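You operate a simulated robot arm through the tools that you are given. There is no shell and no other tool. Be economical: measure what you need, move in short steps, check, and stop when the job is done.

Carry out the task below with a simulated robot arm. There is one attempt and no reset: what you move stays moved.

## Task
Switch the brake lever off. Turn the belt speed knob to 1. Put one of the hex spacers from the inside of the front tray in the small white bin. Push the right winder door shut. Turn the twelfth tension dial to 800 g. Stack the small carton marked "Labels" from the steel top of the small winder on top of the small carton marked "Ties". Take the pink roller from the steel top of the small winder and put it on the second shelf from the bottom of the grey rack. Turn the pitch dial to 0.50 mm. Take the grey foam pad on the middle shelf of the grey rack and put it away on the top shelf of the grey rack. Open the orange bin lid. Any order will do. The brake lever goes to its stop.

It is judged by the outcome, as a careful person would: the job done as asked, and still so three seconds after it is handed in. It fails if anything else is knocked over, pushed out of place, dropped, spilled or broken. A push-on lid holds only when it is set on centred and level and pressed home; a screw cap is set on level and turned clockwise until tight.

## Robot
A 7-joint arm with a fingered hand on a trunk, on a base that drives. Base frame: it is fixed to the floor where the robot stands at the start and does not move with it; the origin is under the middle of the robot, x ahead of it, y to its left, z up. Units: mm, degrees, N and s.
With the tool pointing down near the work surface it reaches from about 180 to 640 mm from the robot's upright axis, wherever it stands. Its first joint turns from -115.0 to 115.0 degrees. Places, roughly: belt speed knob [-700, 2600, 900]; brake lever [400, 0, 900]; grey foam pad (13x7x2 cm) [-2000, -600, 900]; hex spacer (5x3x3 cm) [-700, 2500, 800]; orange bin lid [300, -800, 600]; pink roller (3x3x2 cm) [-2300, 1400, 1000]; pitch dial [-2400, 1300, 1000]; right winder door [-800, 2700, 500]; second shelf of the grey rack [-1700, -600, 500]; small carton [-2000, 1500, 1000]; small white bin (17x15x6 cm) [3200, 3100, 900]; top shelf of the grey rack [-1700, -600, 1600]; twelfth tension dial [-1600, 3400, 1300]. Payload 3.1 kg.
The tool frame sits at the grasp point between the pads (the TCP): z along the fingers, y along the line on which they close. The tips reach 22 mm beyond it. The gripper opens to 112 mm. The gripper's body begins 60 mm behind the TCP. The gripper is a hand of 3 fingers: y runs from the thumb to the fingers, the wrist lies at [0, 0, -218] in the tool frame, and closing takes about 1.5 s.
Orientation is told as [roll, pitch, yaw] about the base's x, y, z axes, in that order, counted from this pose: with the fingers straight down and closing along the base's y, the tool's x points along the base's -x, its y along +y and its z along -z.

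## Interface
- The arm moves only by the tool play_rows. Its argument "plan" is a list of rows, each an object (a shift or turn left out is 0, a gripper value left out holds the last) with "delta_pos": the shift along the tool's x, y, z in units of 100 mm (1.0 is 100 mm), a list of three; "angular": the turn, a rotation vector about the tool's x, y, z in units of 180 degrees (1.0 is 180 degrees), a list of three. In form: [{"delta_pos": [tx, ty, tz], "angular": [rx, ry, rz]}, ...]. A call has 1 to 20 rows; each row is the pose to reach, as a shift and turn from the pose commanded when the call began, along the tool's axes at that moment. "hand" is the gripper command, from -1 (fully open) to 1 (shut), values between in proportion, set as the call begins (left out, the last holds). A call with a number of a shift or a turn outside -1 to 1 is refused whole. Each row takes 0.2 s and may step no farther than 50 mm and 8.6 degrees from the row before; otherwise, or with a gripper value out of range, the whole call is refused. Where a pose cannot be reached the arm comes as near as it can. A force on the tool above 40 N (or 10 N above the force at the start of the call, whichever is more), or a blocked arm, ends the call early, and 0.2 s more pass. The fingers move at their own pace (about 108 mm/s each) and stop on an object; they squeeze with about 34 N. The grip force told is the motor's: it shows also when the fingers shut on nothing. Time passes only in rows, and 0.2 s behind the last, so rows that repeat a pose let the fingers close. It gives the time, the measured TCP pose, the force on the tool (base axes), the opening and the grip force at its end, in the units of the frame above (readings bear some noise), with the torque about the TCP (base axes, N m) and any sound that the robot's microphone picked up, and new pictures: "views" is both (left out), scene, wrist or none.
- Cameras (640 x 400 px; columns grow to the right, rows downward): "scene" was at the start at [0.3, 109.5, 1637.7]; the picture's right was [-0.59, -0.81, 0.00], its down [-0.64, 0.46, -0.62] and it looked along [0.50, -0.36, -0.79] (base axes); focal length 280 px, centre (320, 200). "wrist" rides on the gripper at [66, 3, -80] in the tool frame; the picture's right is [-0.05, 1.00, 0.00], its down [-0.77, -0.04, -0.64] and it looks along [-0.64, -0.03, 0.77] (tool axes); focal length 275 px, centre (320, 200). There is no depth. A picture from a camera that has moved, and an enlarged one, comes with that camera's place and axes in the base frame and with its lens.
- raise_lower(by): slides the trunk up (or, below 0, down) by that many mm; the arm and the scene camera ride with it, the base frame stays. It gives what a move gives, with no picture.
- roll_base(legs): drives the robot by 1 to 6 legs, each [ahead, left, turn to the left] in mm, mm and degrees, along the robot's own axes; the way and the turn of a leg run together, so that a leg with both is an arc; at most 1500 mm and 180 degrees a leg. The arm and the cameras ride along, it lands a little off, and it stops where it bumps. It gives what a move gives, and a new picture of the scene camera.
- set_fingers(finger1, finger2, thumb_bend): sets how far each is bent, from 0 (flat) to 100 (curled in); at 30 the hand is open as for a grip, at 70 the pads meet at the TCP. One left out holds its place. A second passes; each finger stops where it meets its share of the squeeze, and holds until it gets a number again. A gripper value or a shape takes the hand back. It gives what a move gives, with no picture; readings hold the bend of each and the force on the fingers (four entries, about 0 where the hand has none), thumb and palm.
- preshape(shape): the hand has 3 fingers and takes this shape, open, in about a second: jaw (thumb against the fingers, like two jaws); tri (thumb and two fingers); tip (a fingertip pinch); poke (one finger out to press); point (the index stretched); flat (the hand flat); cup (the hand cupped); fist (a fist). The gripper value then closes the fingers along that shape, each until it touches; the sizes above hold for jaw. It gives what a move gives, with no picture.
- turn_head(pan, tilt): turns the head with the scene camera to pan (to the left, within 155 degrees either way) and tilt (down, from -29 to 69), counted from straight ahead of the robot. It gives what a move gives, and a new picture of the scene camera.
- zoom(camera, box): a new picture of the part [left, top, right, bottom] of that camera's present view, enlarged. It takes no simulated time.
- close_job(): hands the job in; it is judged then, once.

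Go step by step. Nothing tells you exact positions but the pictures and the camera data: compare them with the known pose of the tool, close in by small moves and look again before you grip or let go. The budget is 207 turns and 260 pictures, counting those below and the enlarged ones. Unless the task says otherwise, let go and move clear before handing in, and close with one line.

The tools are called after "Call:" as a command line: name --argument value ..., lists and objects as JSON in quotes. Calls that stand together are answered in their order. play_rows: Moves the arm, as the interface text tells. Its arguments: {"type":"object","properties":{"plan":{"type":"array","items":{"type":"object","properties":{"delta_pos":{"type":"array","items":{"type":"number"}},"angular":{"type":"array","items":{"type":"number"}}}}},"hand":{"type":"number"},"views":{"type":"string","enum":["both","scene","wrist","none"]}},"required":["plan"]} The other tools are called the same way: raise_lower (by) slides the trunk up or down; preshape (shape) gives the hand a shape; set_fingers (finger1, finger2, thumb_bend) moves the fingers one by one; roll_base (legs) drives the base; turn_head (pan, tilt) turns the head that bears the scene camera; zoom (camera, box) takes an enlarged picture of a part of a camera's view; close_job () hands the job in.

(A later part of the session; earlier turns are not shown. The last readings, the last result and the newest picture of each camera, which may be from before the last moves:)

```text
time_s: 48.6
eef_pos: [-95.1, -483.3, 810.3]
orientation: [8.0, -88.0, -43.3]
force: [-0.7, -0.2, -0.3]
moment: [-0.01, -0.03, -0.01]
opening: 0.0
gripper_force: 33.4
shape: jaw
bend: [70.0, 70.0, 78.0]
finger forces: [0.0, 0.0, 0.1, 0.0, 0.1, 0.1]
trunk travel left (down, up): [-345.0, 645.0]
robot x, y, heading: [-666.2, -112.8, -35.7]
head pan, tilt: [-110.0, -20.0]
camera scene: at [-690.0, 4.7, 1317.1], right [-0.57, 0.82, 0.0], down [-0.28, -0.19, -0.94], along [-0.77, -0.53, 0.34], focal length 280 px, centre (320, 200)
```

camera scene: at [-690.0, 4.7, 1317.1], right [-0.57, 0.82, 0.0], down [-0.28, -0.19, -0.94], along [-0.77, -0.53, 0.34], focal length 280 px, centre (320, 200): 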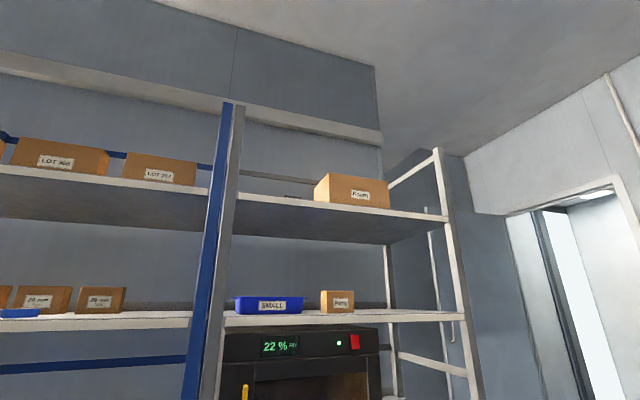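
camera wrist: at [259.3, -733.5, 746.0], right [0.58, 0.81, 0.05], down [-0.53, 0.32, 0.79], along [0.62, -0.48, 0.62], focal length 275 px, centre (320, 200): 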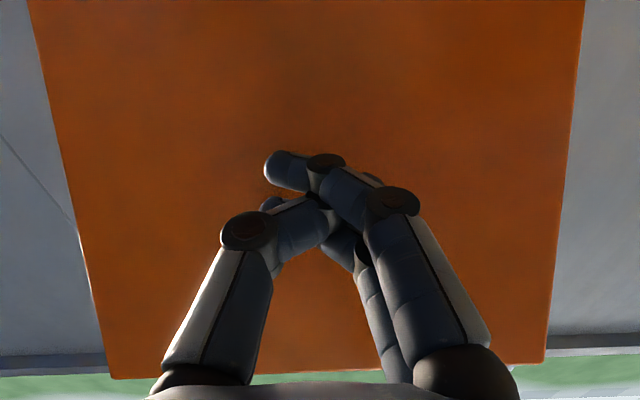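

The pad lies behind the green tray on the middle shelf, next to the oven. I'll turn to face the rack, come closer and look again.

Call:
roll_base --legs '[[0, 0, -110], [380, -398, 0]]'

Call:
raise_lower --by 300

Call:
turn_head --pan 0 --tilt 30

```text
time_s: 56.3
eef_pos: [-1739.6, -444.3, 811.2]
orientation: [8.1, -88.0, -151.2]
force: [0.0, 0.2, -0.5]
moment: [0.03, 0.03, 0.02]
opening: 0.0
gripper_force: 33.7
shape: jaw
bend: [70.0, 70.0, 78.0]
finger forces: [0.1, 0.0, 0.0, 0.0, 0.0, 0.0]
trunk travel left (down, up): [-345.0, 645.0]
robot x, y, heading: [-1212.9, -10.5, -143.6]
head pan, tilt: [-110.0, -20.0]
camera scene: at [-1095.0, -26.4, 1317.1], right [0.96, 0.29, 0.0], down [-0.1, 0.33, -0.94], along [-0.27, 0.9, 0.34], focal length 280 px, centre (320, 200)
```

scene: 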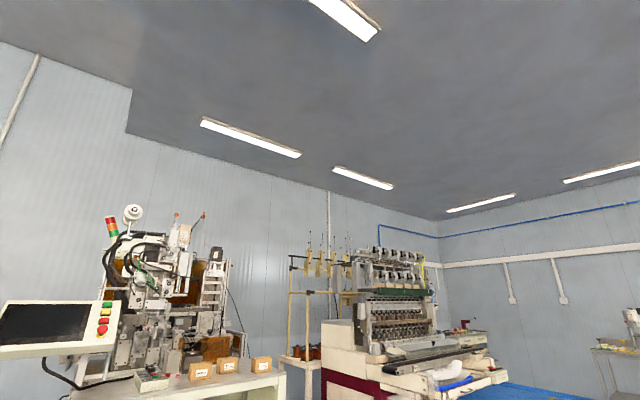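

```text
time_s: 57.1
eef_pos: [-1738.8, -442.2, 833.7]
orientation: [5.6, -86.6, -148.8]
force: [-3.5, -3.0, -6.9]
moment: [-0.56, 0.69, 0.03]
opening: 0.0
gripper_force: 33.8
shape: jaw
bend: [70.0, 70.0, 78.0]
finger forces: [0.0, 0.1, 0.0, 0.0, 0.0, 0.1]
trunk travel left (down, up): [-378.0, 612.0]
robot x, y, heading: [-1216.4, -14.6, -143.1]
head pan, tilt: [-110.0, -20.0]
stopped: the force on the tool passed its limit at 70 N (the readings are from after the stop); the commanded pose is now the measured one
```

```text
time_s: 59.0
eef_pos: [-1739.6, -442.9, 833.8]
orientation: [6.0, -86.7, -149.4]
force: [-1.5, -1.0, -9.8]
moment: [-0.85, 1.09, 0.01]
opening: 0.0
gripper_force: 33.8
shape: jaw
bend: [70.0, 70.0, 78.0]
finger forces: [0.1, 0.0, 0.1, 0.0, 0.0, 0.1]
trunk travel left (down, up): [-378.0, 612.0]
robot x, y, heading: [-1215.3, -10.4, -143.3]
head pan, tilt: [0.0, 30.0]
camera scene: at [-1146.8, -154.1, 1272.1], right [-0.6, 0.8, 0.0], down [0.4, 0.3, -0.87], along [-0.69, -0.52, -0.5], focal length 280 px, centre (320, 200)
```

scene: 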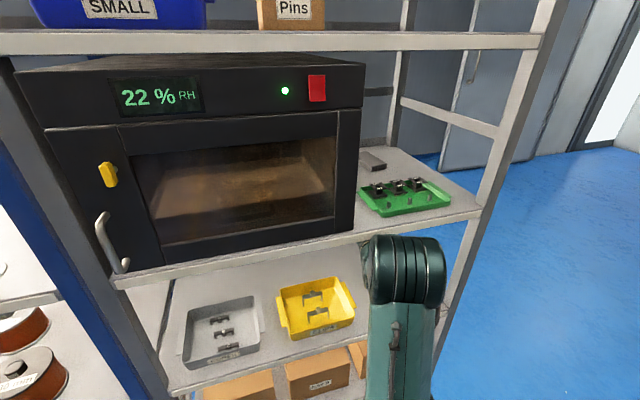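

The hand was under the middle shelf and touched it from below. Nothing looks disturbed. I'll lower a little, back out, and look again.

Call:
raise_lower --by -40

Call:
roll_base --legs '[[-330, 0, 0]]'

Call:
raise_lower --by 250

Call:
zoom --camera "scene" --box '[200, 0, 520, 200]'

```text
time_s: 59.8
eef_pos: [-1738.0, -441.2, 795.6]
orientation: [6.4, -86.8, -149.7]
force: [-0.1, 0.5, 0.4]
moment: [0.0, -0.01, -0.01]
opening: 0.0
gripper_force: 33.8
shape: jaw
bend: [70.0, 70.0, 78.0]
finger forces: [0.0, 0.0, 0.0, 0.0, 0.0, 0.0]
trunk travel left (down, up): [-338.0, 652.0]
robot x, y, heading: [-1211.6, -11.7, -143.3]
head pan, tilt: [0.0, 30.0]
```

```text
time_s: 61.9
eef_pos: [-1478.9, -244.9, 794.5]
orientation: [6.4, -86.8, -149.8]
force: [0.4, -0.1, -1.2]
moment: [-0.02, -0.01, 0.0]
opening: 0.0
gripper_force: 34.1
shape: jaw
bend: [70.0, 70.0, 78.0]
finger forces: [0.0, 0.0, 0.1, 0.1, 0.0, 0.0]
trunk travel left (down, up): [-338.0, 652.0]
robot x, y, heading: [-950.6, 176.8, -143.7]
head pan, tilt: [0.0, 30.0]
camera scene: at [-884.1, 40.4, 1232.1], right [-0.59, 0.81, 0.0], down [0.4, 0.3, -0.87], along [-0.7, -0.51, -0.5], focal length 280 px, centre (320, 200)
```

scene: 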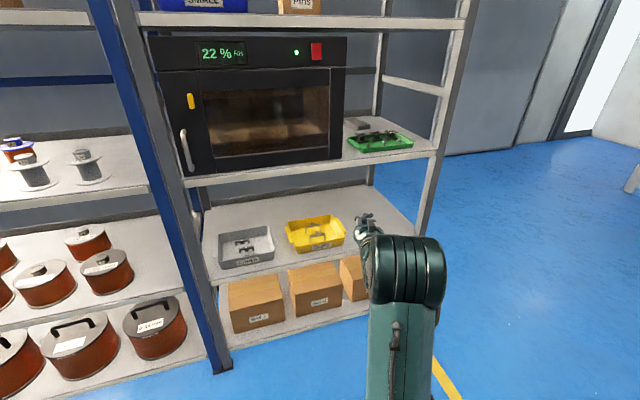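

```text
time_s: 64.5
eef_pos: [-1477.9, -245.3, 1044.8]
orientation: [6.3, -86.8, -149.8]
force: [0.7, 0.0, 0.4]
moment: [0.04, 0.02, 0.0]
opening: 0.1
gripper_force: 34.4
shape: jaw
bend: [70.0, 70.0, 78.0]
finger forces: [0.0, 0.0, 0.0, 0.0, 0.0, 0.1]
trunk travel left (down, up): [-588.0, 402.0]
robot x, y, heading: [-950.2, 179.9, -143.6]
head pan, tilt: [0.0, 30.0]
```

```text
2.00 times, centred on (360, 100) of scene
camera zoom: at [-884.3, 40.2, 1482.1], right [-0.59, 0.81, 0.0], down [0.4, 0.3, -0.87], along [-0.7, -0.51, -0.5], focal length 560 px, centre (240, 400)
```

zoom: 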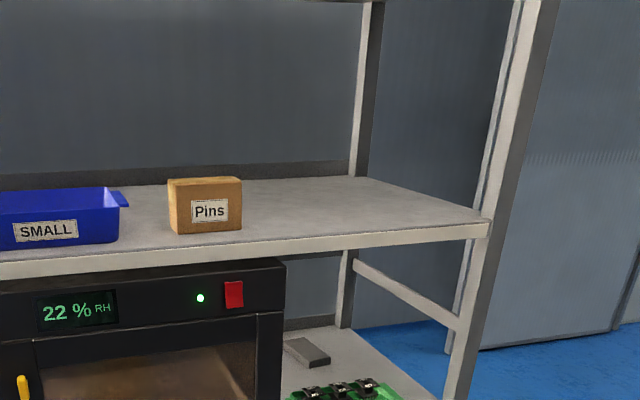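

The rack actually faces along (-0.585,-0.81), and the middle shelf top is at about z 900. I'll zoom on the pad and, using the new height, look at the top shelf.

Call:
zoom --camera "scene" --box '[330, 155, 410, 205]'

Call:
raise_lower --by 400

Call:
turn_head --pan 10 --tilt 10

```text
8.00 times, centred on (370, 180) of scene
camera zoom: at [-884.3, 40.2, 1482.1], right [-0.59, 0.81, 0.0], down [0.4, 0.3, -0.87], along [-0.7, -0.51, -0.5], focal length 2238 px, centre (-80, 360)
```

zoom: 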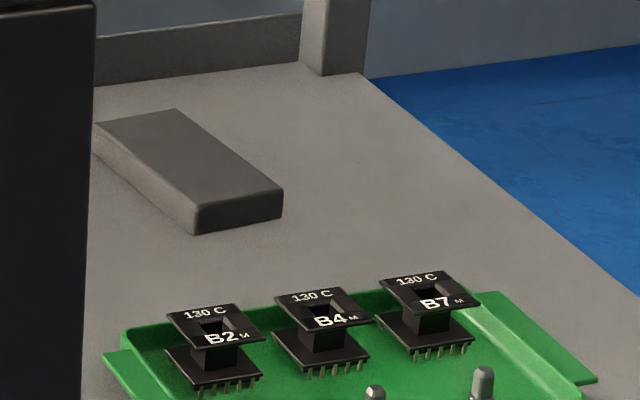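

```text
time_s: 68.3
eef_pos: [-1478.1, -244.3, 1445.5]
orientation: [6.2, -86.7, -149.9]
force: [-0.9, -0.6, -0.2]
moment: [0.0, 0.02, 0.01]
opening: 0.0
gripper_force: 33.6
shape: jaw
bend: [70.0, 70.0, 78.0]
finger forces: [0.0, 0.0, 0.1, 0.0, 0.0, 0.0]
trunk travel left (down, up): [-988.0, 2.0]
robot x, y, heading: [-950.7, 182.1, -143.7]
head pan, tilt: [0.0, 30.0]
```

```text
time_s: 69.2
eef_pos: [-1479.6, -245.8, 1446.1]
orientation: [6.3, -86.8, -150.0]
force: [0.2, 0.5, -0.1]
moment: [0.0, -0.01, 0.01]
opening: 0.0
gripper_force: 33.3
shape: jaw
bend: [70.0, 70.0, 78.0]
finger forces: [0.0, 0.0, 0.0, 0.0, 0.0, 0.1]
trunk travel left (down, up): [-988.0, 2.0]
robot x, y, heading: [-949.6, 178.4, -143.8]
head pan, tilt: [10.0, 10.0]
camera scene: at [-875.6, 26.6, 1914.4], right [-0.72, 0.69, 0.0], down [0.12, 0.13, -0.98], along [-0.68, -0.71, -0.17], focal length 280 px, centre (320, 200)
```

scene: 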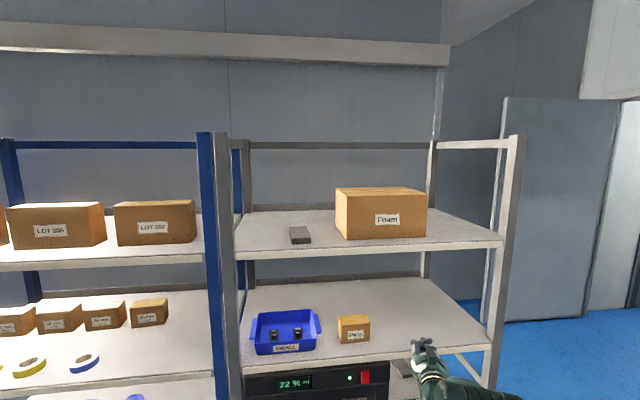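

A matching grey pad lies on the top shelf, so there's room beside it. The pad's long axis is along the rack depth, centred at about (-1968,-552). I'll turn the hand so the camera is on its upper side: first to pointing down, then yaw 180°.

Call:
play_rows --plan '[{"delta_pos": [0, 0, -0.1], "angular": [0, 0.044, 0]}, {"delta_pos": [0, 0, -0.2], "angular": [0, 0.088, 0]}, {"delta_pos": [0, 0, -0.3], "angular": [0, 0.132, 0]}, {"delta_pos": [0, 0, -0.4], "angular": [0, 0.176, 0]}, {"delta_pos": [0, 0, -0.5], "angular": [0, 0.22, 0]}, {"delta_pos": [0, 0, -0.6], "angular": [0, 0.264, 0]}, {"delta_pos": [0, 0, -0.7], "angular": [0, 0.308, 0]}, {"delta_pos": [0, 0, -0.8], "angular": [0, 0.352, 0]}, {"delta_pos": [0, 0, -0.9], "angular": [0, 0.396, 0]}, {"delta_pos": [0, 0, -1], "angular": [0, 0.44, 0]}, {"delta_pos": [0, 0, -1], "angular": [0, 0.483, 0]}]' --hand -1 --views "none"

Call:
play_rows --plan '[{"angular": [0, 0, 0.045]}, {"angular": [0, 0, 0.09]}, {"angular": [0, 0, 0.135]}, {"angular": [0, 0, 0.18]}, {"angular": [0, 0, 0.225]}, {"angular": [0, 0, 0.27]}, {"angular": [0, 0, 0.315]}, {"angular": [0, 0, 0.36]}, {"angular": [0, 0, 0.405]}, {"angular": [0, 0, 0.45]}, {"angular": [0, 0, 0.495]}, {"angular": [0, 0, 0.54]}, {"angular": [0, 0, 0.585]}, {"angular": [0, 0, 0.63]}, {"angular": [0, 0, 0.675]}, {"angular": [0, 0, 0.72]}, {"angular": [0, 0, 0.765]}, {"angular": [0, 0, 0.81]}, {"angular": [0, 0, 0.855]}, {"angular": [0, 0, 0.9]}]' --views "none"

```text
time_s: 71.6
eef_pos: [-1399.6, -188.4, 1449.6]
orientation: [0.4, 0.4, -143.5]
force: [0.5, -0.4, -0.7]
moment: [0.02, -0.02, -0.02]
opening: 112.1
gripper_force: 0.1
shape: jaw
bend: [30.0, 30.0, 30.0]
finger forces: [0.1, 0.1, 0.0, 0.0, 0.0, 0.0]
trunk travel left (down, up): [-988.0, 2.0]
robot x, y, heading: [-948.0, 182.0, -143.5]
head pan, tilt: [10.0, 10.0]
```

```text
time_s: 75.8
eef_pos: [-1398.6, -186.5, 1450.5]
orientation: [-0.4, 0.1, 54.2]
force: [0.8, 0.5, 0.5]
moment: [0.01, 0.01, 0.05]
opening: 111.9
gripper_force: 0.0
shape: jaw
bend: [30.0, 30.0, 30.0]
finger forces: [0.0, 0.0, 0.0, 0.0, 0.0, 0.0]
trunk travel left (down, up): [-988.0, 2.0]
robot x, y, heading: [-949.6, 181.0, -143.7]
head pan, tilt: [10.0, 10.0]
```

The yaw worked. Now I'll square up to the rack on the pad's line, standing back, and lower to working height.

Call:
roll_base --legs '[[0, 0, 17.9], [60, -395, 0]]'

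Call:
raise_lower --by -450

Call:
play_rows --plan '[{"angular": [0, 0, 0.045]}, {"angular": [0, 0, 0.1]}, {"angular": [0, 0, 0.1]}]' --views "none"

Call:
turn_head --pan 0 --tilt 25

```text
time_s: 79.3
eef_pos: [-1615.1, -131.3, 1449.3]
orientation: [-0.2, 0.0, 73.0]
force: [0.1, 0.3, 0.0]
moment: [0.02, 0.04, -0.01]
opening: 111.9
gripper_force: 0.3
shape: jaw
bend: [30.0, 30.0, 30.0]
finger forces: [0.0, 0.1, 0.1, 0.0, 0.0, 0.1]
trunk travel left (down, up): [-988.0, 2.0]
robot x, y, heading: [-1306.2, 357.5, -125.4]
head pan, tilt: [10.0, 10.0]
camera scene: at [-1185.0, 236.9, 1914.4], right [-0.9, 0.43, 0.0], down [0.07, 0.16, -0.98], along [-0.42, -0.89, -0.17], focal length 280 px, centre (320, 200)
```

scene: 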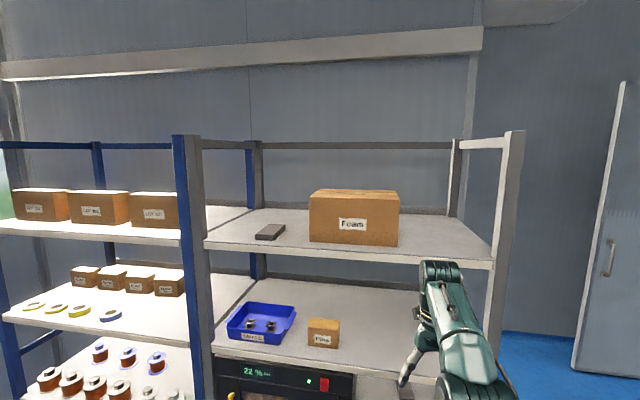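

```text
refused: -450 is not a number from -400 to 400
```

```text
refused: row 2 steps farther than a row can; nothing moved
```

```text
time_s: 80.1
eef_pos: [-1616.3, -130.4, 1450.9]
orientation: [-0.4, 0.0, 72.9]
force: [0.4, -0.7, 0.2]
moment: [-0.01, -0.01, -0.02]
opening: 112.1
gripper_force: 0.1
shape: jaw
bend: [30.0, 30.0, 30.0]
finger forces: [0.0, 0.0, 0.0, 0.0, 0.0, 0.0]
trunk travel left (down, up): [-988.0, 2.0]
robot x, y, heading: [-1306.3, 358.5, -125.3]
head pan, tilt: [0.0, 25.0]
camera scene: at [-1200.3, 246.6, 1890.2], right [-0.82, 0.58, 0.0], down [0.24, 0.34, -0.91], along [-0.52, -0.74, -0.42], focal length 280 px, centre (320, 200)
```

scene: 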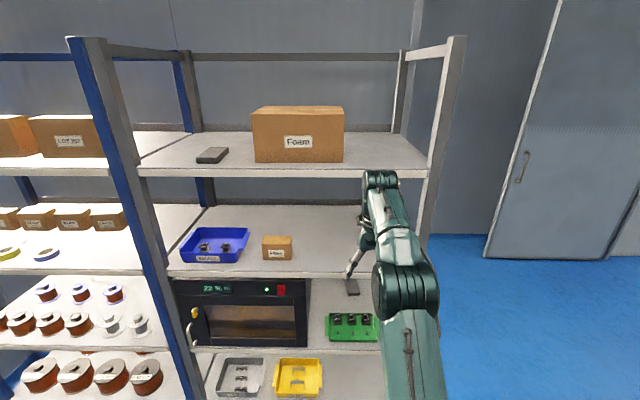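

Now I'm square to the rack; there's free room on the top shelf to the right of the Foam box, directly above the pick spot. I'll lower and align the tool.

Call:
raise_lower --by -400

Call:
play_rows --plan '[{"angular": [0, 0, 0.045]}, {"angular": [0, 0, 0.09]}, {"angular": [0, 0, 0.1]}, {"delta_pos": [0, 0, 0.3], "angular": [0, 0, 0.1]}, {"delta_pos": [0, 0, 0.6], "angular": [0, 0, 0.1]}]' --views "none"

Call:
play_rows --plan '[{"angular": [0, 0.0417, 0]}, {"angular": [0, 0.0833, 0]}, {"angular": [0, 0.125, 0]}, {"angular": [0, 0.1667, 0]}]' --views "both"

```text
time_s: 83.9
eef_pos: [-1616.7, -129.7, 1051.3]
orientation: [-0.4, 0.0, 72.9]
force: [1.0, 0.2, 0.4]
moment: [-0.01, 0.02, -0.03]
opening: 111.9
gripper_force: 0.1
shape: jaw
bend: [30.0, 30.0, 30.0]
finger forces: [0.0, 0.0, 0.0, 0.1, 0.0, 0.0]
trunk travel left (down, up): [-588.0, 402.0]
robot x, y, heading: [-1306.2, 360.4, -125.5]
head pan, tilt: [0.0, 25.0]
```

```text
time_s: 85.1
eef_pos: [-1615.2, -133.1, 988.2]
orientation: [-0.4, -0.1, 54.9]
force: [0.3, -0.4, 0.3]
moment: [0.02, 0.0, -0.02]
opening: 111.8
gripper_force: 0.1
shape: jaw
bend: [30.0, 30.0, 30.0]
finger forces: [0.0, 0.0, 0.1, 0.0, 0.1, 0.0]
trunk travel left (down, up): [-588.0, 402.0]
robot x, y, heading: [-1304.8, 360.8, -125.3]
head pan, tilt: [0.0, 25.0]
```

```text
time_s: 86.1
eef_pos: [-1615.1, -130.4, 990.1]
orientation: [-0.4, 30.0, 54.9]
force: [-0.5, -0.6, -0.2]
moment: [-0.04, 0.01, 0.0]
opening: 111.9
gripper_force: 0.1
shape: jaw
bend: [30.0, 30.0, 30.0]
finger forces: [0.0, 0.0, 0.1, 0.0, 0.1, 0.0]
trunk travel left (down, up): [-588.0, 402.0]
robot x, y, heading: [-1306.6, 359.7, -125.2]
head pan, tilt: [0.0, 25.0]
camera scene: at [-1199.2, 246.8, 1490.1], right [-0.82, 0.58, 0.0], down [0.24, 0.34, -0.91], along [-0.52, -0.74, -0.42], focal length 280 px, centre (320, 200)
camera wrist: at [-1628.2, -142.3, 1093.6], right [-0.79, 0.61, -0.03], down [0.59, 0.79, 0.17], along [0.12, 0.11, -0.99], focal length 275 px, centre (320, 200)
```

scene: 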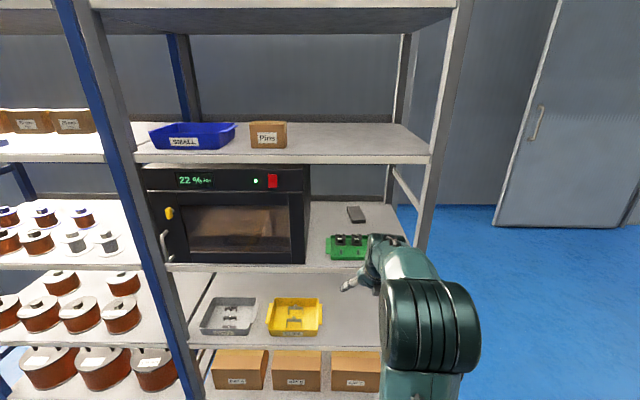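
wrist: 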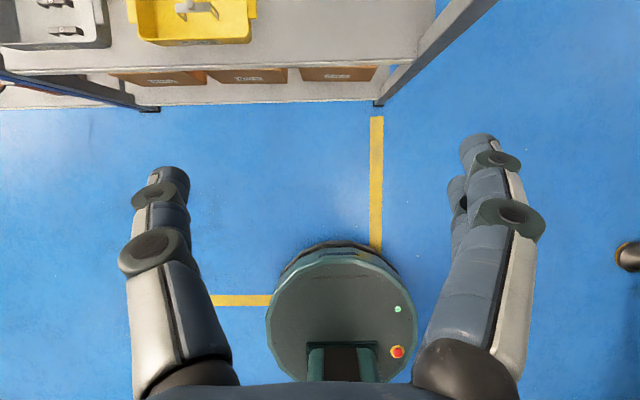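

The geometry checks out: the pad centre is about (-1960,-553). I need to enter 518 mm deep and 35 mm to the right. I'll raise slightly to clear the bobbins, drive in 370, and check.

Call:
raise_lower --by 10

Call:
roll_base --legs '[[250, -35, 0]]'

Call:
zoom --camera "wrist" --box '[0, 0, 640, 400]'

```text
time_s: 86.7
eef_pos: [-1615.3, -129.3, 999.7]
orientation: [-0.2, 29.9, 54.7]
force: [-1.0, -0.4, 0.6]
moment: [-0.02, -0.01, -0.01]
opening: 111.9
gripper_force: 0.1
shape: jaw
bend: [30.0, 30.0, 30.0]
finger forces: [0.0, 0.1, 0.1, 0.0, 0.0, 0.1]
trunk travel left (down, up): [-598.0, 392.0]
robot x, y, heading: [-1307.9, 362.8, -125.3]
head pan, tilt: [0.0, 25.0]
```

```text
time_s: 88.5
eef_pos: [-1790.7, -318.3, 1000.0]
orientation: [-0.5, 29.7, 54.6]
force: [-0.3, -1.6, -0.3]
moment: [0.03, -0.04, -0.04]
opening: 112.0
gripper_force: 0.1
shape: jaw
bend: [30.0, 30.0, 30.0]
finger forces: [0.0, 0.0, 0.1, 0.0, 0.0, 0.0]
trunk travel left (down, up): [-598.0, 392.0]
robot x, y, heading: [-1477.4, 175.1, -125.4]
head pan, tilt: [0.0, 25.0]
camera scene: at [-1374.9, 58.8, 1500.1], right [-0.82, 0.58, 0.0], down [0.25, 0.35, -0.91], along [-0.52, -0.74, -0.42], focal length 280 px, centre (320, 200)
```

scene: 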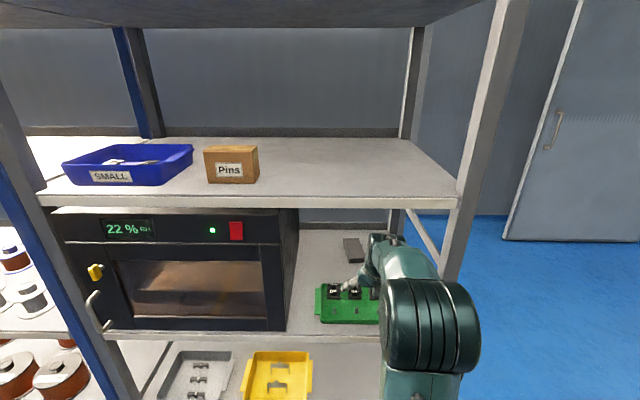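

```text
1.00 times, centred on (320, 200) of wrist (not enlarged: the box is as wide or as high as the picture)
camera zoom: at [-1804.4, -329.5, 1102.6], right [-0.79, 0.61, -0.03], down [0.6, 0.79, 0.17], along [0.13, 0.12, -0.99], focal length 275 px, centre (320, 200)
```

zoom: 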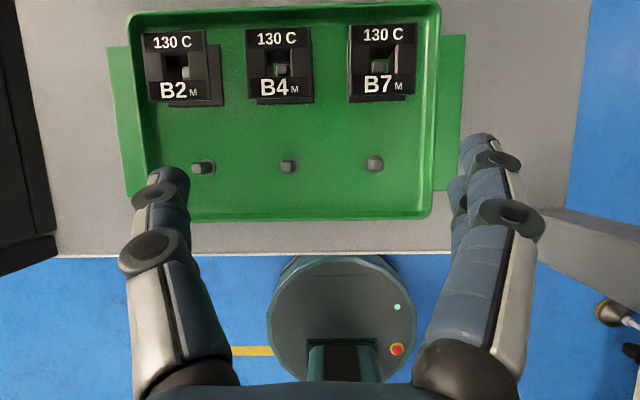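

I'm aligned over the tray. I'll extend the arm 100 mm forward, watching the clearances.

Call:
play_rows --plan '[{"delta_pos": [0.29, 0, 0.167]}, {"delta_pos": [0.58, 0, 0.333]}, {"delta_pos": [0.866, 0, 0.5]}]' --views "both"

```text
time_s: 89.3
eef_pos: [-1849.6, -398.5, 998.4]
orientation: [-0.4, 29.7, 54.6]
force: [0.2, 0.1, -1.0]
moment: [0.01, -0.03, 0.03]
opening: 112.0
gripper_force: 0.0
shape: jaw
bend: [30.0, 30.0, 30.0]
finger forces: [0.0, 0.0, 0.0, 0.0, 0.0, 0.0]
trunk travel left (down, up): [-598.0, 392.0]
robot x, y, heading: [-1479.4, 172.7, -125.6]
head pan, tilt: [0.0, 25.0]
camera scene: at [-1375.3, 58.5, 1500.1], right [-0.82, 0.58, 0.0], down [0.25, 0.35, -0.91], along [-0.52, -0.74, -0.42], focal length 280 px, centre (320, 200)
camera wrist: at [-1862.5, -411.1, 1101.9], right [-0.79, 0.61, -0.03], down [0.6, 0.79, 0.17], along [0.13, 0.12, -0.98], focal length 275 px, centre (320, 200)
```

scene: 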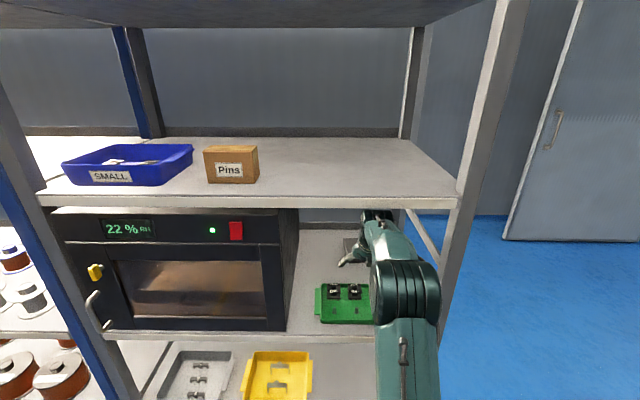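
wrist: 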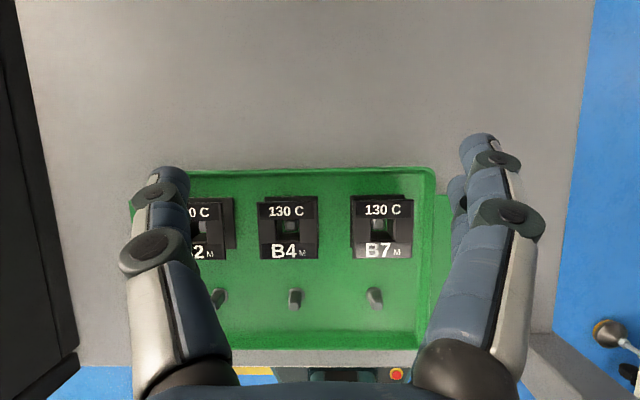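

Call:
roll_base --legs '[[75, 0, 0]]'

Call:
play_rows --plan '[{"delta_pos": [0.29, 0, 0.167]}, {"delta_pos": [0.58, 0, 0.333]}]' --views "both"

```text
time_s: 90.3
eef_pos: [-1889.6, -457.4, 1000.4]
orientation: [-0.5, 29.9, 54.6]
force: [0.9, -0.9, 0.8]
moment: [0.02, 0.03, 0.03]
opening: 111.7
gripper_force: 0.0
shape: jaw
bend: [30.0, 30.0, 30.0]
finger forces: [0.0, 0.0, 0.0, 0.0, 0.0, 0.1]
trunk travel left (down, up): [-598.0, 392.0]
robot x, y, heading: [-1526.9, 113.2, -125.4]
head pan, tilt: [0.0, 25.0]
camera scene: at [-1416.3, 0.1, 1500.0], right [-0.82, 0.58, 0.0], down [0.24, 0.34, -0.91], along [-0.52, -0.74, -0.42], focal length 280 px, centre (320, 200)
```

scene: 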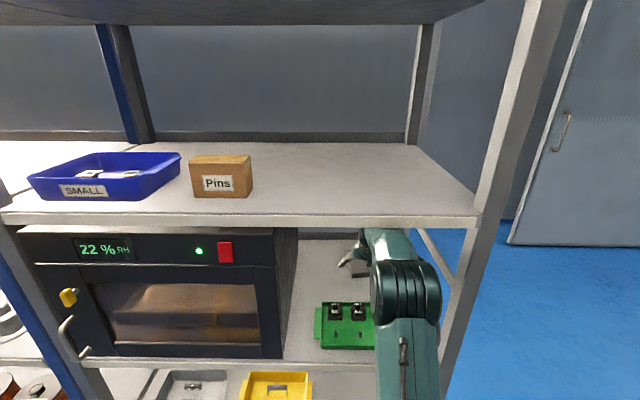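

```text
time_s: 91.0
eef_pos: [-1931.0, -511.9, 996.3]
orientation: [-0.6, 29.4, 54.6]
force: [-0.6, -0.3, -0.6]
moment: [0.03, -0.03, 0.01]
opening: 112.0
gripper_force: 0.2
shape: jaw
bend: [30.0, 30.0, 30.0]
finger forces: [0.1, 0.0, 0.0, 0.1, 0.1, 0.0]
trunk travel left (down, up): [-598.0, 392.0]
robot x, y, heading: [-1524.5, 111.2, -125.1]
head pan, tilt: [0.0, 25.0]
camera scene: at [-1419.8, -2.3, 1500.3], right [-0.82, 0.58, 0.0], down [0.25, 0.35, -0.91], along [-0.52, -0.74, -0.42], focal length 280 px, centre (320, 200)
camera wrist: at [-1944.8, -524.0, 1099.0], right [-0.79, 0.61, -0.03], down [0.59, 0.78, 0.18], along [0.13, 0.12, -0.98], focal length 275 px, centre (320, 200)
```

scene: 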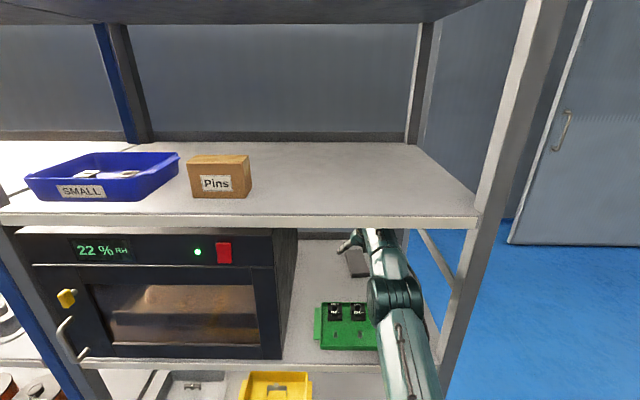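
wrist: 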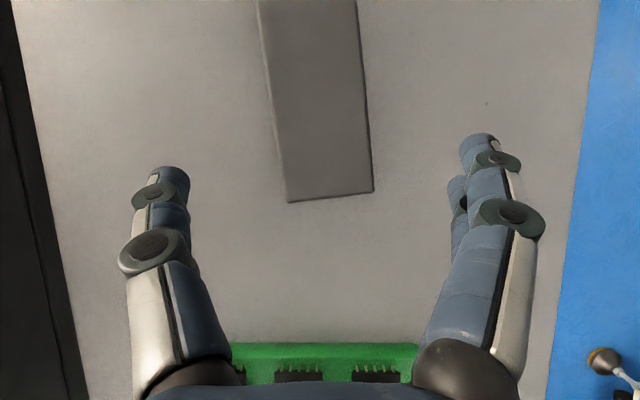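

The pad is framed between the fingers. I'll move forward 21 mm and descend 70 mm.

Call:
play_rows --plan '[{"delta_pos": [-0.056, 0, 0.237]}, {"delta_pos": [-0.112, 0, 0.474]}, {"delta_pos": [-0.168, 0, 0.71]}]' --views "wrist"

Call:
zoom --camera "scene" --box '[310, 210, 450, 310]'

```text
time_s: 91.8
eef_pos: [-1939.9, -530.0, 930.0]
orientation: [-0.5, 30.0, 54.6]
force: [0.8, -1.0, -0.6]
moment: [0.01, 0.01, -0.01]
opening: 111.9
gripper_force: 0.0
shape: jaw
bend: [30.0, 30.0, 30.0]
finger forces: [0.0, 0.0, 0.0, 0.1, 0.0, 0.0]
trunk travel left (down, up): [-598.0, 392.0]
robot x, y, heading: [-1520.5, 113.6, -125.3]
head pan, tilt: [0.0, 25.0]
camera wrist: at [-1952.8, -542.4, 1032.1], right [-0.79, 0.61, -0.03], down [0.6, 0.79, 0.17], along [0.12, 0.12, -0.99], focal length 275 px, centre (320, 200)
```

wrist: 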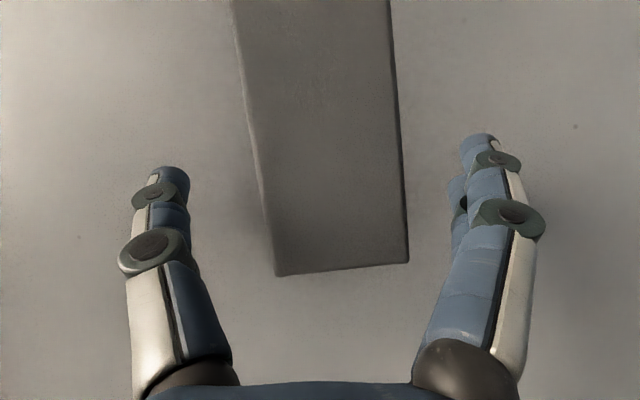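

```text
4.00 times, centred on (380, 260) of scene
camera zoom: at [-1417.3, -1.3, 1500.1], right [-0.82, 0.58, 0.0], down [0.24, 0.35, -0.91], along [-0.52, -0.74, -0.42], focal length 1119 px, centre (80, -40)
```

zoom: 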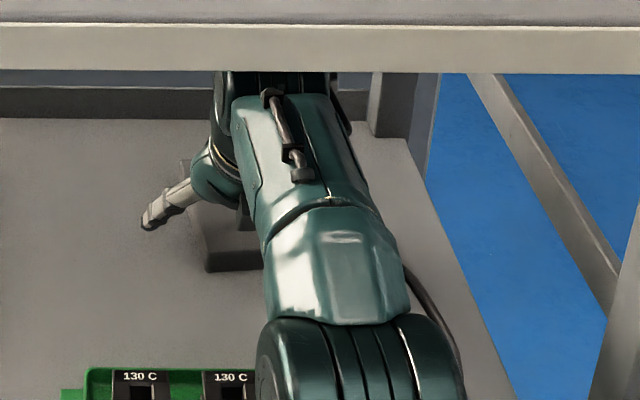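

The pad top is near z 918. I'll ease down 8 mm and then close.

Call:
play_rows --plan '[{"delta_pos": [-0.02, 0, 0.035]}, {"delta_pos": [-0.04, 0, 0.07]}]' --views "none"

Call:
play_rows --plan '[{}, {}, {}, {}, {}, {}, {}, {}]' --hand 1 --views "wrist"

```text
time_s: 92.3
eef_pos: [-1938.7, -529.2, 922.2]
orientation: [-0.4, 30.2, 54.8]
force: [1.1, -2.6, 7.9]
moment: [0.25, 0.41, 0.07]
opening: 112.0
gripper_force: 0.2
shape: jaw
bend: [30.0, 29.0, 30.0]
finger forces: [0.0, 7.6, 0.0, 0.1, 0.0, 0.0]
trunk travel left (down, up): [-598.0, 392.0]
robot x, y, heading: [-1524.1, 109.3, -125.0]
head pan, tilt: [0.0, 25.0]
```

```text
time_s: 94.2
eef_pos: [-1940.0, -526.7, 926.2]
orientation: [-0.4, 30.2, 54.7]
force: [-11.8, -1.5, 30.0]
moment: [0.95, 1.65, 0.41]
opening: 60.2
gripper_force: 34.0
shape: jaw
bend: [69.0, 57.0, 71.0]
finger forces: [26.3, 29.8, 0.0, 0.1, 26.4, 0.0]
trunk travel left (down, up): [-598.0, 392.0]
robot x, y, heading: [-1523.9, 113.6, -125.3]
head pan, tilt: [0.0, 25.0]
camera wrist: at [-1952.7, -538.5, 1029.0], right [-0.79, 0.61, -0.03], down [0.6, 0.79, 0.16], along [0.12, 0.11, -0.99], focal length 275 px, centre (320, 200)
```

wrist: 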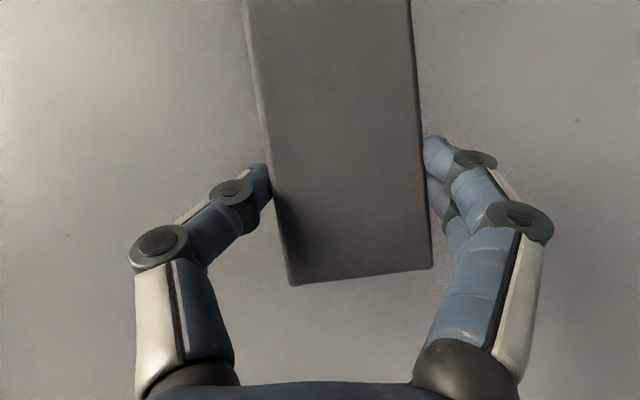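

The pad is gripped. I'll lift it with the trunk and check.

Call:
raise_lower --by 60

Call:
zoom --camera "wrist" --box '[0, 0, 640, 400]'

Call:
zoom --camera "scene" --box '[310, 200, 470, 310]'

```text
time_s: 95.2
eef_pos: [-1939.3, -529.8, 982.1]
orientation: [-0.4, 29.8, 54.8]
force: [0.1, 0.3, -0.1]
moment: [0.03, -0.01, 0.01]
opening: 60.3
gripper_force: 34.4
shape: jaw
bend: [70.0, 58.0, 71.0]
finger forces: [21.5, 11.4, 0.1, 0.0, 32.8, 0.0]
trunk travel left (down, up): [-658.0, 332.0]
robot x, y, heading: [-1525.5, 113.0, -125.1]
head pan, tilt: [0.0, 25.0]
```

```text
1.00 times, centred on (320, 200) of wrist (not enlarged: the box is as wide or as high as the picture)
camera zoom: at [-1953.0, -541.7, 1084.2], right [-0.79, 0.61, -0.03], down [0.6, 0.79, 0.17], along [0.13, 0.12, -0.99], focal length 275 px, centre (320, 200)
```

zoom: 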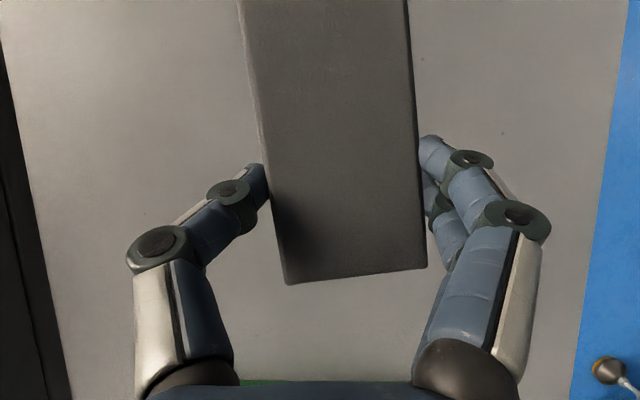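

```text
3.64 times, centred on (390, 255) of scene
camera zoom: at [-1417.0, -0.7, 1560.1], right [-0.82, 0.58, 0.0], down [0.24, 0.34, -0.91], along [-0.52, -0.74, -0.42], focal length 1017 px, centre (66, 0)
```

zoom: 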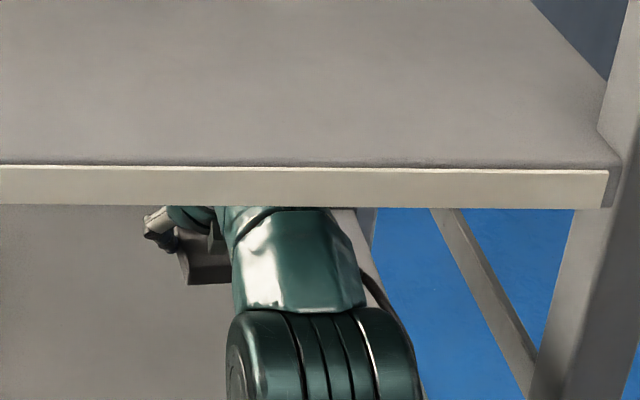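

The pad is held level. I'll raise a hair more and back straight out.

Call:
raise_lower --by 12

Call:
roll_base --legs '[[-480, 0, 0]]'

Call:
raise_lower --by 320

Call:
zoom --camera "scene" --box '[0, 0, 640, 400]'

```text
time_s: 95.8
eef_pos: [-1939.6, -529.8, 993.3]
orientation: [-0.4, 29.7, 54.6]
force: [-0.5, 0.4, 0.2]
moment: [0.01, -0.03, -0.03]
opening: 60.7
gripper_force: 34.1
shape: jaw
bend: [70.0, 58.0, 71.0]
finger forces: [21.4, 11.3, 0.0, 0.0, 32.8, 0.1]
trunk travel left (down, up): [-670.0, 320.0]
robot x, y, heading: [-1523.0, 113.4, -125.3]
head pan, tilt: [0.0, 25.0]
```

```text
time_s: 98.6
eef_pos: [-1655.2, -139.1, 994.0]
orientation: [-0.5, 29.9, 55.4]
force: [0.1, 0.3, 0.3]
moment: [-0.01, -0.02, 0.0]
opening: 60.2
gripper_force: 33.5
shape: jaw
bend: [70.0, 58.0, 71.0]
finger forces: [21.4, 11.3, 0.0, 0.0, 32.8, 0.1]
trunk travel left (down, up): [-670.0, 320.0]
robot x, y, heading: [-1250.1, 513.4, -124.4]
head pan, tilt: [0.0, 25.0]
camera scene: at [-1138.7, 397.1, 1572.1], right [-0.82, 0.57, 0.0], down [0.24, 0.35, -0.91], along [-0.51, -0.75, -0.42], focal length 280 px, centre (320, 200)
```

scene: 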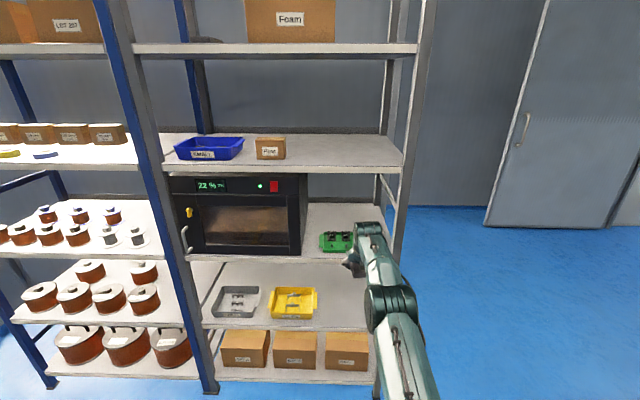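

```text
time_s: 101.8
eef_pos: [-1655.4, -139.2, 1314.2]
orientation: [-0.4, 29.9, 55.6]
force: [1.8, 0.6, -0.6]
moment: [-0.02, 0.01, 0.01]
opening: 60.5
gripper_force: 33.5
shape: jaw
bend: [70.0, 58.0, 71.0]
finger forces: [21.4, 11.3, 0.0, 0.0, 32.8, 0.0]
trunk travel left (down, up): [-990.0, 0.0]
robot x, y, heading: [-1248.0, 511.0, -124.4]
head pan, tilt: [0.0, 25.0]
```

```text
1.00 times, centred on (320, 200) of scene (not enlarged: the box is as wide or as high as the picture)
camera zoom: at [-1139.1, 396.3, 1892.1], right [-0.82, 0.57, 0.0], down [0.24, 0.35, -0.91], along [-0.51, -0.75, -0.42], focal length 280 px, centre (320, 200)
```

zoom: 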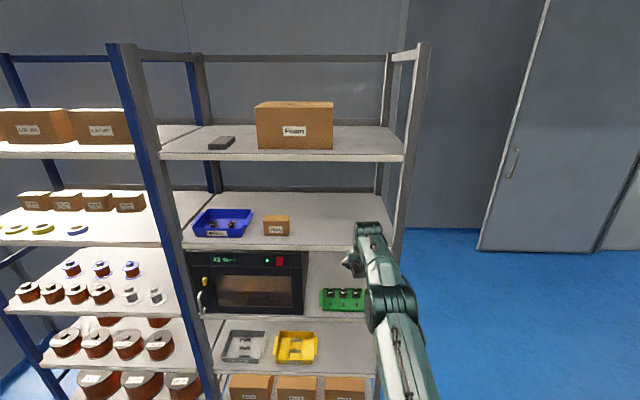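

The trunk is at its top; I'll raise the arm itself, retracting slightly.

Call:
play_rows --plan '[{"delta_pos": [0.11, 0, -0.32]}, {"delta_pos": [0.22, 0, -0.64]}, {"delta_pos": [0.327, 0, -0.966]}]' --views "none"

Call:
play_rows --plan '[{"delta_pos": [0.11, 0, -0.32]}, {"delta_pos": [0.22, 0, -0.64]}, {"delta_pos": [0.327, 0, -0.966]}]' --views "none"

Call:
play_rows --plan '[{"delta_pos": [0.11, 0, -0.32]}, {"delta_pos": [0.22, 0, -0.64]}, {"delta_pos": [0.327, 0, -0.966]}]' --views "none"

Call:
play_rows --plan '[{"delta_pos": [0.11, 0, -0.32]}, {"delta_pos": [0.22, 0, -0.64]}, {"delta_pos": [0.327, 0, -0.966]}]' --views "both"

```text
time_s: 102.6
eef_pos: [-1638.0, -113.1, 1409.1]
orientation: [-0.5, 30.0, 55.5]
force: [0.1, 0.3, 0.5]
moment: [0.01, 0.04, -0.02]
opening: 60.7
gripper_force: 34.2
shape: jaw
bend: [70.0, 58.0, 71.0]
finger forces: [21.5, 11.4, 0.0, 0.0, 32.7, 0.1]
out of reach, approached as far as the arm can: row 2, 3
trunk travel left (down, up): [-990.0, 0.0]
robot x, y, heading: [-1249.9, 507.8, -124.4]
head pan, tilt: [0.0, 25.0]
```

```text
time_s: 103.4
eef_pos: [-1617.3, -81.1, 1482.7]
orientation: [-0.5, 30.0, 55.4]
force: [-0.8, -0.2, 0.7]
moment: [-0.02, -0.02, -0.02]
opening: 60.5
gripper_force: 34.1
shape: jaw
bend: [70.0, 58.0, 71.0]
finger forces: [21.4, 11.3, 0.0, 0.0, 32.7, 0.0]
out of reach, approached as far as the arm can: row 1, 2, 3
trunk travel left (down, up): [-990.0, 0.0]
robot x, y, heading: [-1245.9, 508.3, -124.5]
head pan, tilt: [0.0, 25.0]
```

```text
time_s: 104.2
eef_pos: [-1598.2, -49.5, 1530.3]
orientation: [-0.3, 29.9, 55.4]
force: [-0.4, -0.1, -0.7]
moment: [0.0, -0.04, -0.03]
opening: 60.2
gripper_force: 34.3
shape: jaw
bend: [70.0, 58.0, 71.0]
finger forces: [21.5, 11.4, 0.0, 0.0, 32.8, 0.0]
out of reach, approached as far as the arm can: row 1, 2, 3
trunk travel left (down, up): [-990.0, 0.0]
robot x, y, heading: [-1243.9, 506.2, -124.4]
head pan, tilt: [0.0, 25.0]
```

```text
time_s: 105.0
eef_pos: [-1577.9, 2.2, 1583.7]
orientation: [-0.4, 30.0, 55.5]
force: [0.0, 0.8, -0.3]
moment: [-0.03, -0.01, -0.01]
opening: 60.4
gripper_force: 34.1
shape: jaw
bend: [70.0, 58.0, 71.0]
finger forces: [21.4, 11.3, 0.0, 0.0, 32.7, 0.0]
out of reach, approached as far as the arm can: row 1, 2, 3
trunk travel left (down, up): [-990.0, 0.0]
robot x, y, heading: [-1249.6, 505.3, -124.4]
head pan, tilt: [0.0, 25.0]
camera scene: at [-1139.2, 397.0, 1892.1], right [-0.82, 0.57, 0.0], down [0.24, 0.35, -0.91], along [-0.51, -0.75, -0.42], focal length 280 px, centre (320, 200)
camera wrist: at [-1591.2, -11.0, 1686.7], right [-0.8, 0.6, -0.03], down [0.58, 0.79, 0.17], along [0.12, 0.12, -0.99], focal length 275 px, centre (320, 200)
```

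scene: 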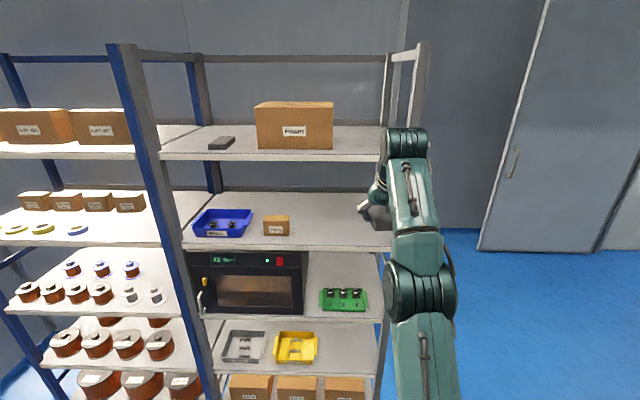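
wrist: 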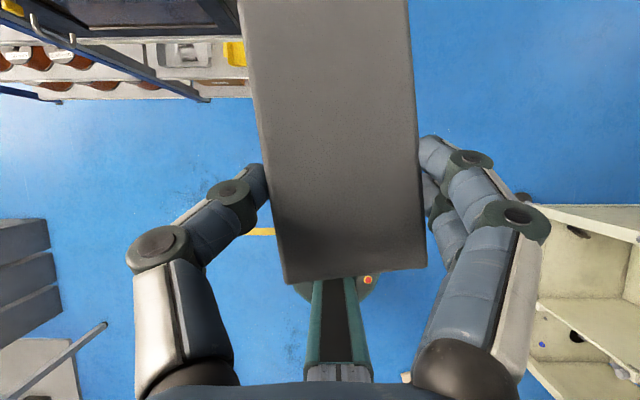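

The top shelf is at about z 1645, too high for this 60° tilt. A flatter 30° tilt brings the wrist lower, so I'll rotate the hand up 30° and reach with that. On the shelf, the near end of the pad will touch first and pressing will level it.

Call:
play_rows --plan '[{"delta_pos": [-0.22, 0, -0.1], "angular": [0, 0.0417, 0]}, {"delta_pos": [-0.44, 0, -0.2], "angular": [0, 0.0833, 0]}, {"delta_pos": [-0.66, 0, -0.3], "angular": [0, 0.125, 0]}, {"delta_pos": [-0.885, 0, -0.407], "angular": [0, 0.1667, 0]}, {"delta_pos": [-0.885, 0, -0.407], "angular": [0, 0.1667, 0]}]' --views "both"

```text
time_s: 106.4
eef_pos: [-1592.8, 80.7, 1588.2]
orientation: [-1.0, 59.8, 49.2]
force: [0.0, 0.0, -0.8]
moment: [-0.03, -0.04, 0.01]
opening: 60.1
gripper_force: 34.6
shape: jaw
bend: [70.0, 58.0, 71.0]
finger forces: [21.2, 11.2, 0.0, 0.1, 32.4, 0.1]
out of reach, approached as far as the arm can: row 1, 4, 5
trunk travel left (down, up): [-990.0, 0.0]
robot x, y, heading: [-1242.7, 508.9, -124.6]
head pan, tilt: [0.0, 25.0]
stopped in row 5: the arm was blocked; the commanded pose is now the measured one
camera scene: at [-1144.4, 395.7, 1892.4], right [-0.82, 0.57, 0.0], down [0.24, 0.35, -0.91], along [-0.51, -0.75, -0.42], focal length 280 px, centre (320, 200)
camera wrist: at [-1572.9, 110.1, 1686.1], right [-0.75, 0.66, -0.05], down [0.63, 0.69, -0.35], along [-0.19, -0.29, -0.94], focal length 275 px, centre (320, 200)
```

scene: 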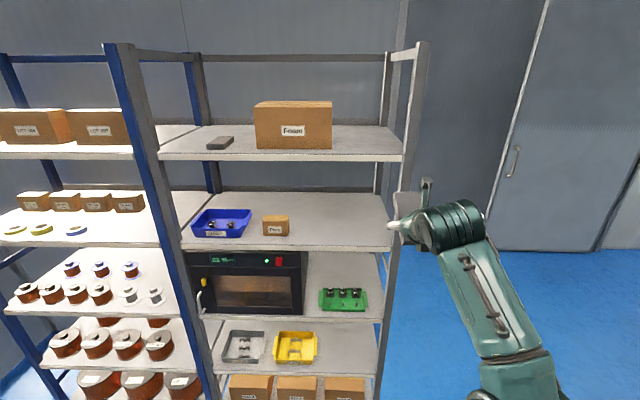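
wrist: 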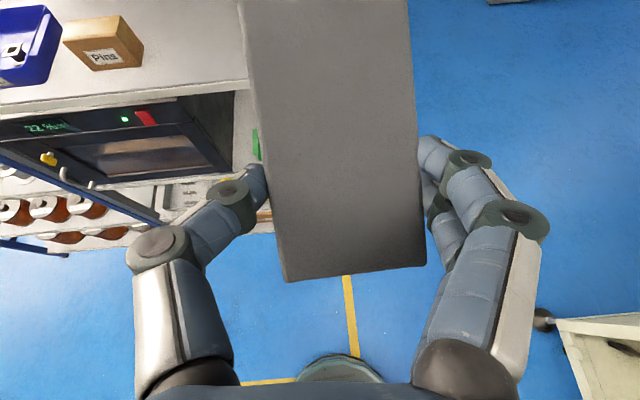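

The arm was blocked partway, so the commanded pose was reset. I'll try rising from here in smaller steps.

Call:
play_rows --plan '[{"delta_pos": [0.2, -0.1, -0.1]}, {"delta_pos": [0.4, -0.2, -0.2]}, {"delta_pos": [0.52, -0.3, -0.3]}, {"delta_pos": [0.69, -0.4, -0.4]}, {"delta_pos": [0.69, -0.4, -0.4]}]' --views "scene"

```text
time_s: 107.6
eef_pos: [-1555.2, 59.3, 1668.8]
orientation: [-0.8, 59.9, 49.3]
force: [0.0, 0.5, -0.5]
moment: [-0.02, -0.04, 0.02]
opening: 60.6
gripper_force: 34.1
shape: jaw
bend: [70.0, 58.0, 71.0]
finger forces: [21.1, 11.1, 0.0, 0.0, 32.3, 0.0]
trunk travel left (down, up): [-990.0, 0.0]
robot x, y, heading: [-1246.3, 507.2, -124.6]
head pan, tilt: [0.0, 25.0]
camera scene: at [-1139.8, 397.2, 1892.2], right [-0.82, 0.57, 0.0], down [0.24, 0.35, -0.91], along [-0.51, -0.75, -0.42], focal length 280 px, centre (320, 200)
```

scene: 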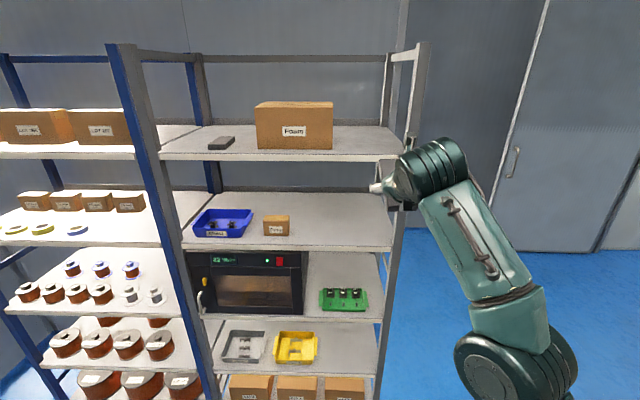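

Call:
play_rows --plan '[{"delta_pos": [0.2, 0, 0]}, {"delta_pos": [0.4, 0, 0]}, {"delta_pos": [0.58, 0, 0.01]}, {"delta_pos": [0.58, 0, 0.01]}]' --views "both"

```text
time_s: 108.6
eef_pos: [-1573.9, 36.0, 1717.6]
orientation: [-0.7, 59.9, 49.5]
force: [0.0, -0.6, 0.4]
moment: [0.02, -0.04, 0.0]
opening: 60.1
gripper_force: 34.2
shape: jaw
bend: [70.0, 59.0, 71.0]
finger forces: [20.9, 10.9, 0.0, 0.0, 31.9, 0.1]
trunk travel left (down, up): [-990.0, 0.0]
robot x, y, heading: [-1246.3, 508.8, -124.7]
head pan, tilt: [0.0, 25.0]
camera scene: at [-1139.3, 397.3, 1892.2], right [-0.82, 0.57, 0.0], down [0.24, 0.35, -0.91], along [-0.51, -0.75, -0.42], focal length 280 px, centre (320, 200)
camera wrist: at [-1554.3, 65.9, 1816.5], right [-0.75, 0.66, -0.05], down [0.63, 0.69, -0.35], along [-0.2, -0.29, -0.94], focal length 275 px, centre (320, 200)
```

scene: 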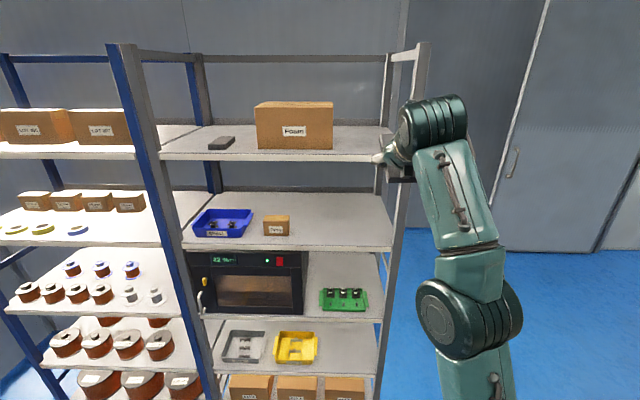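
wrist: 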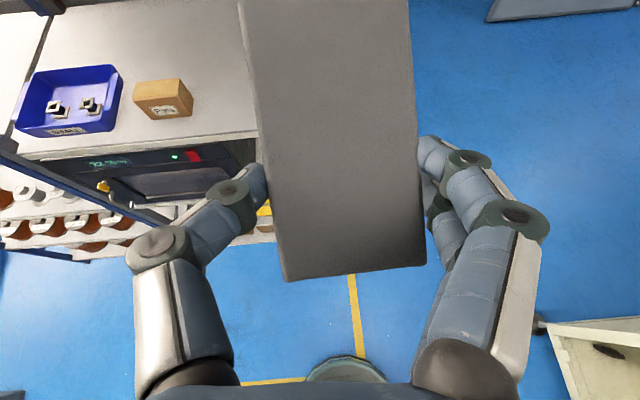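

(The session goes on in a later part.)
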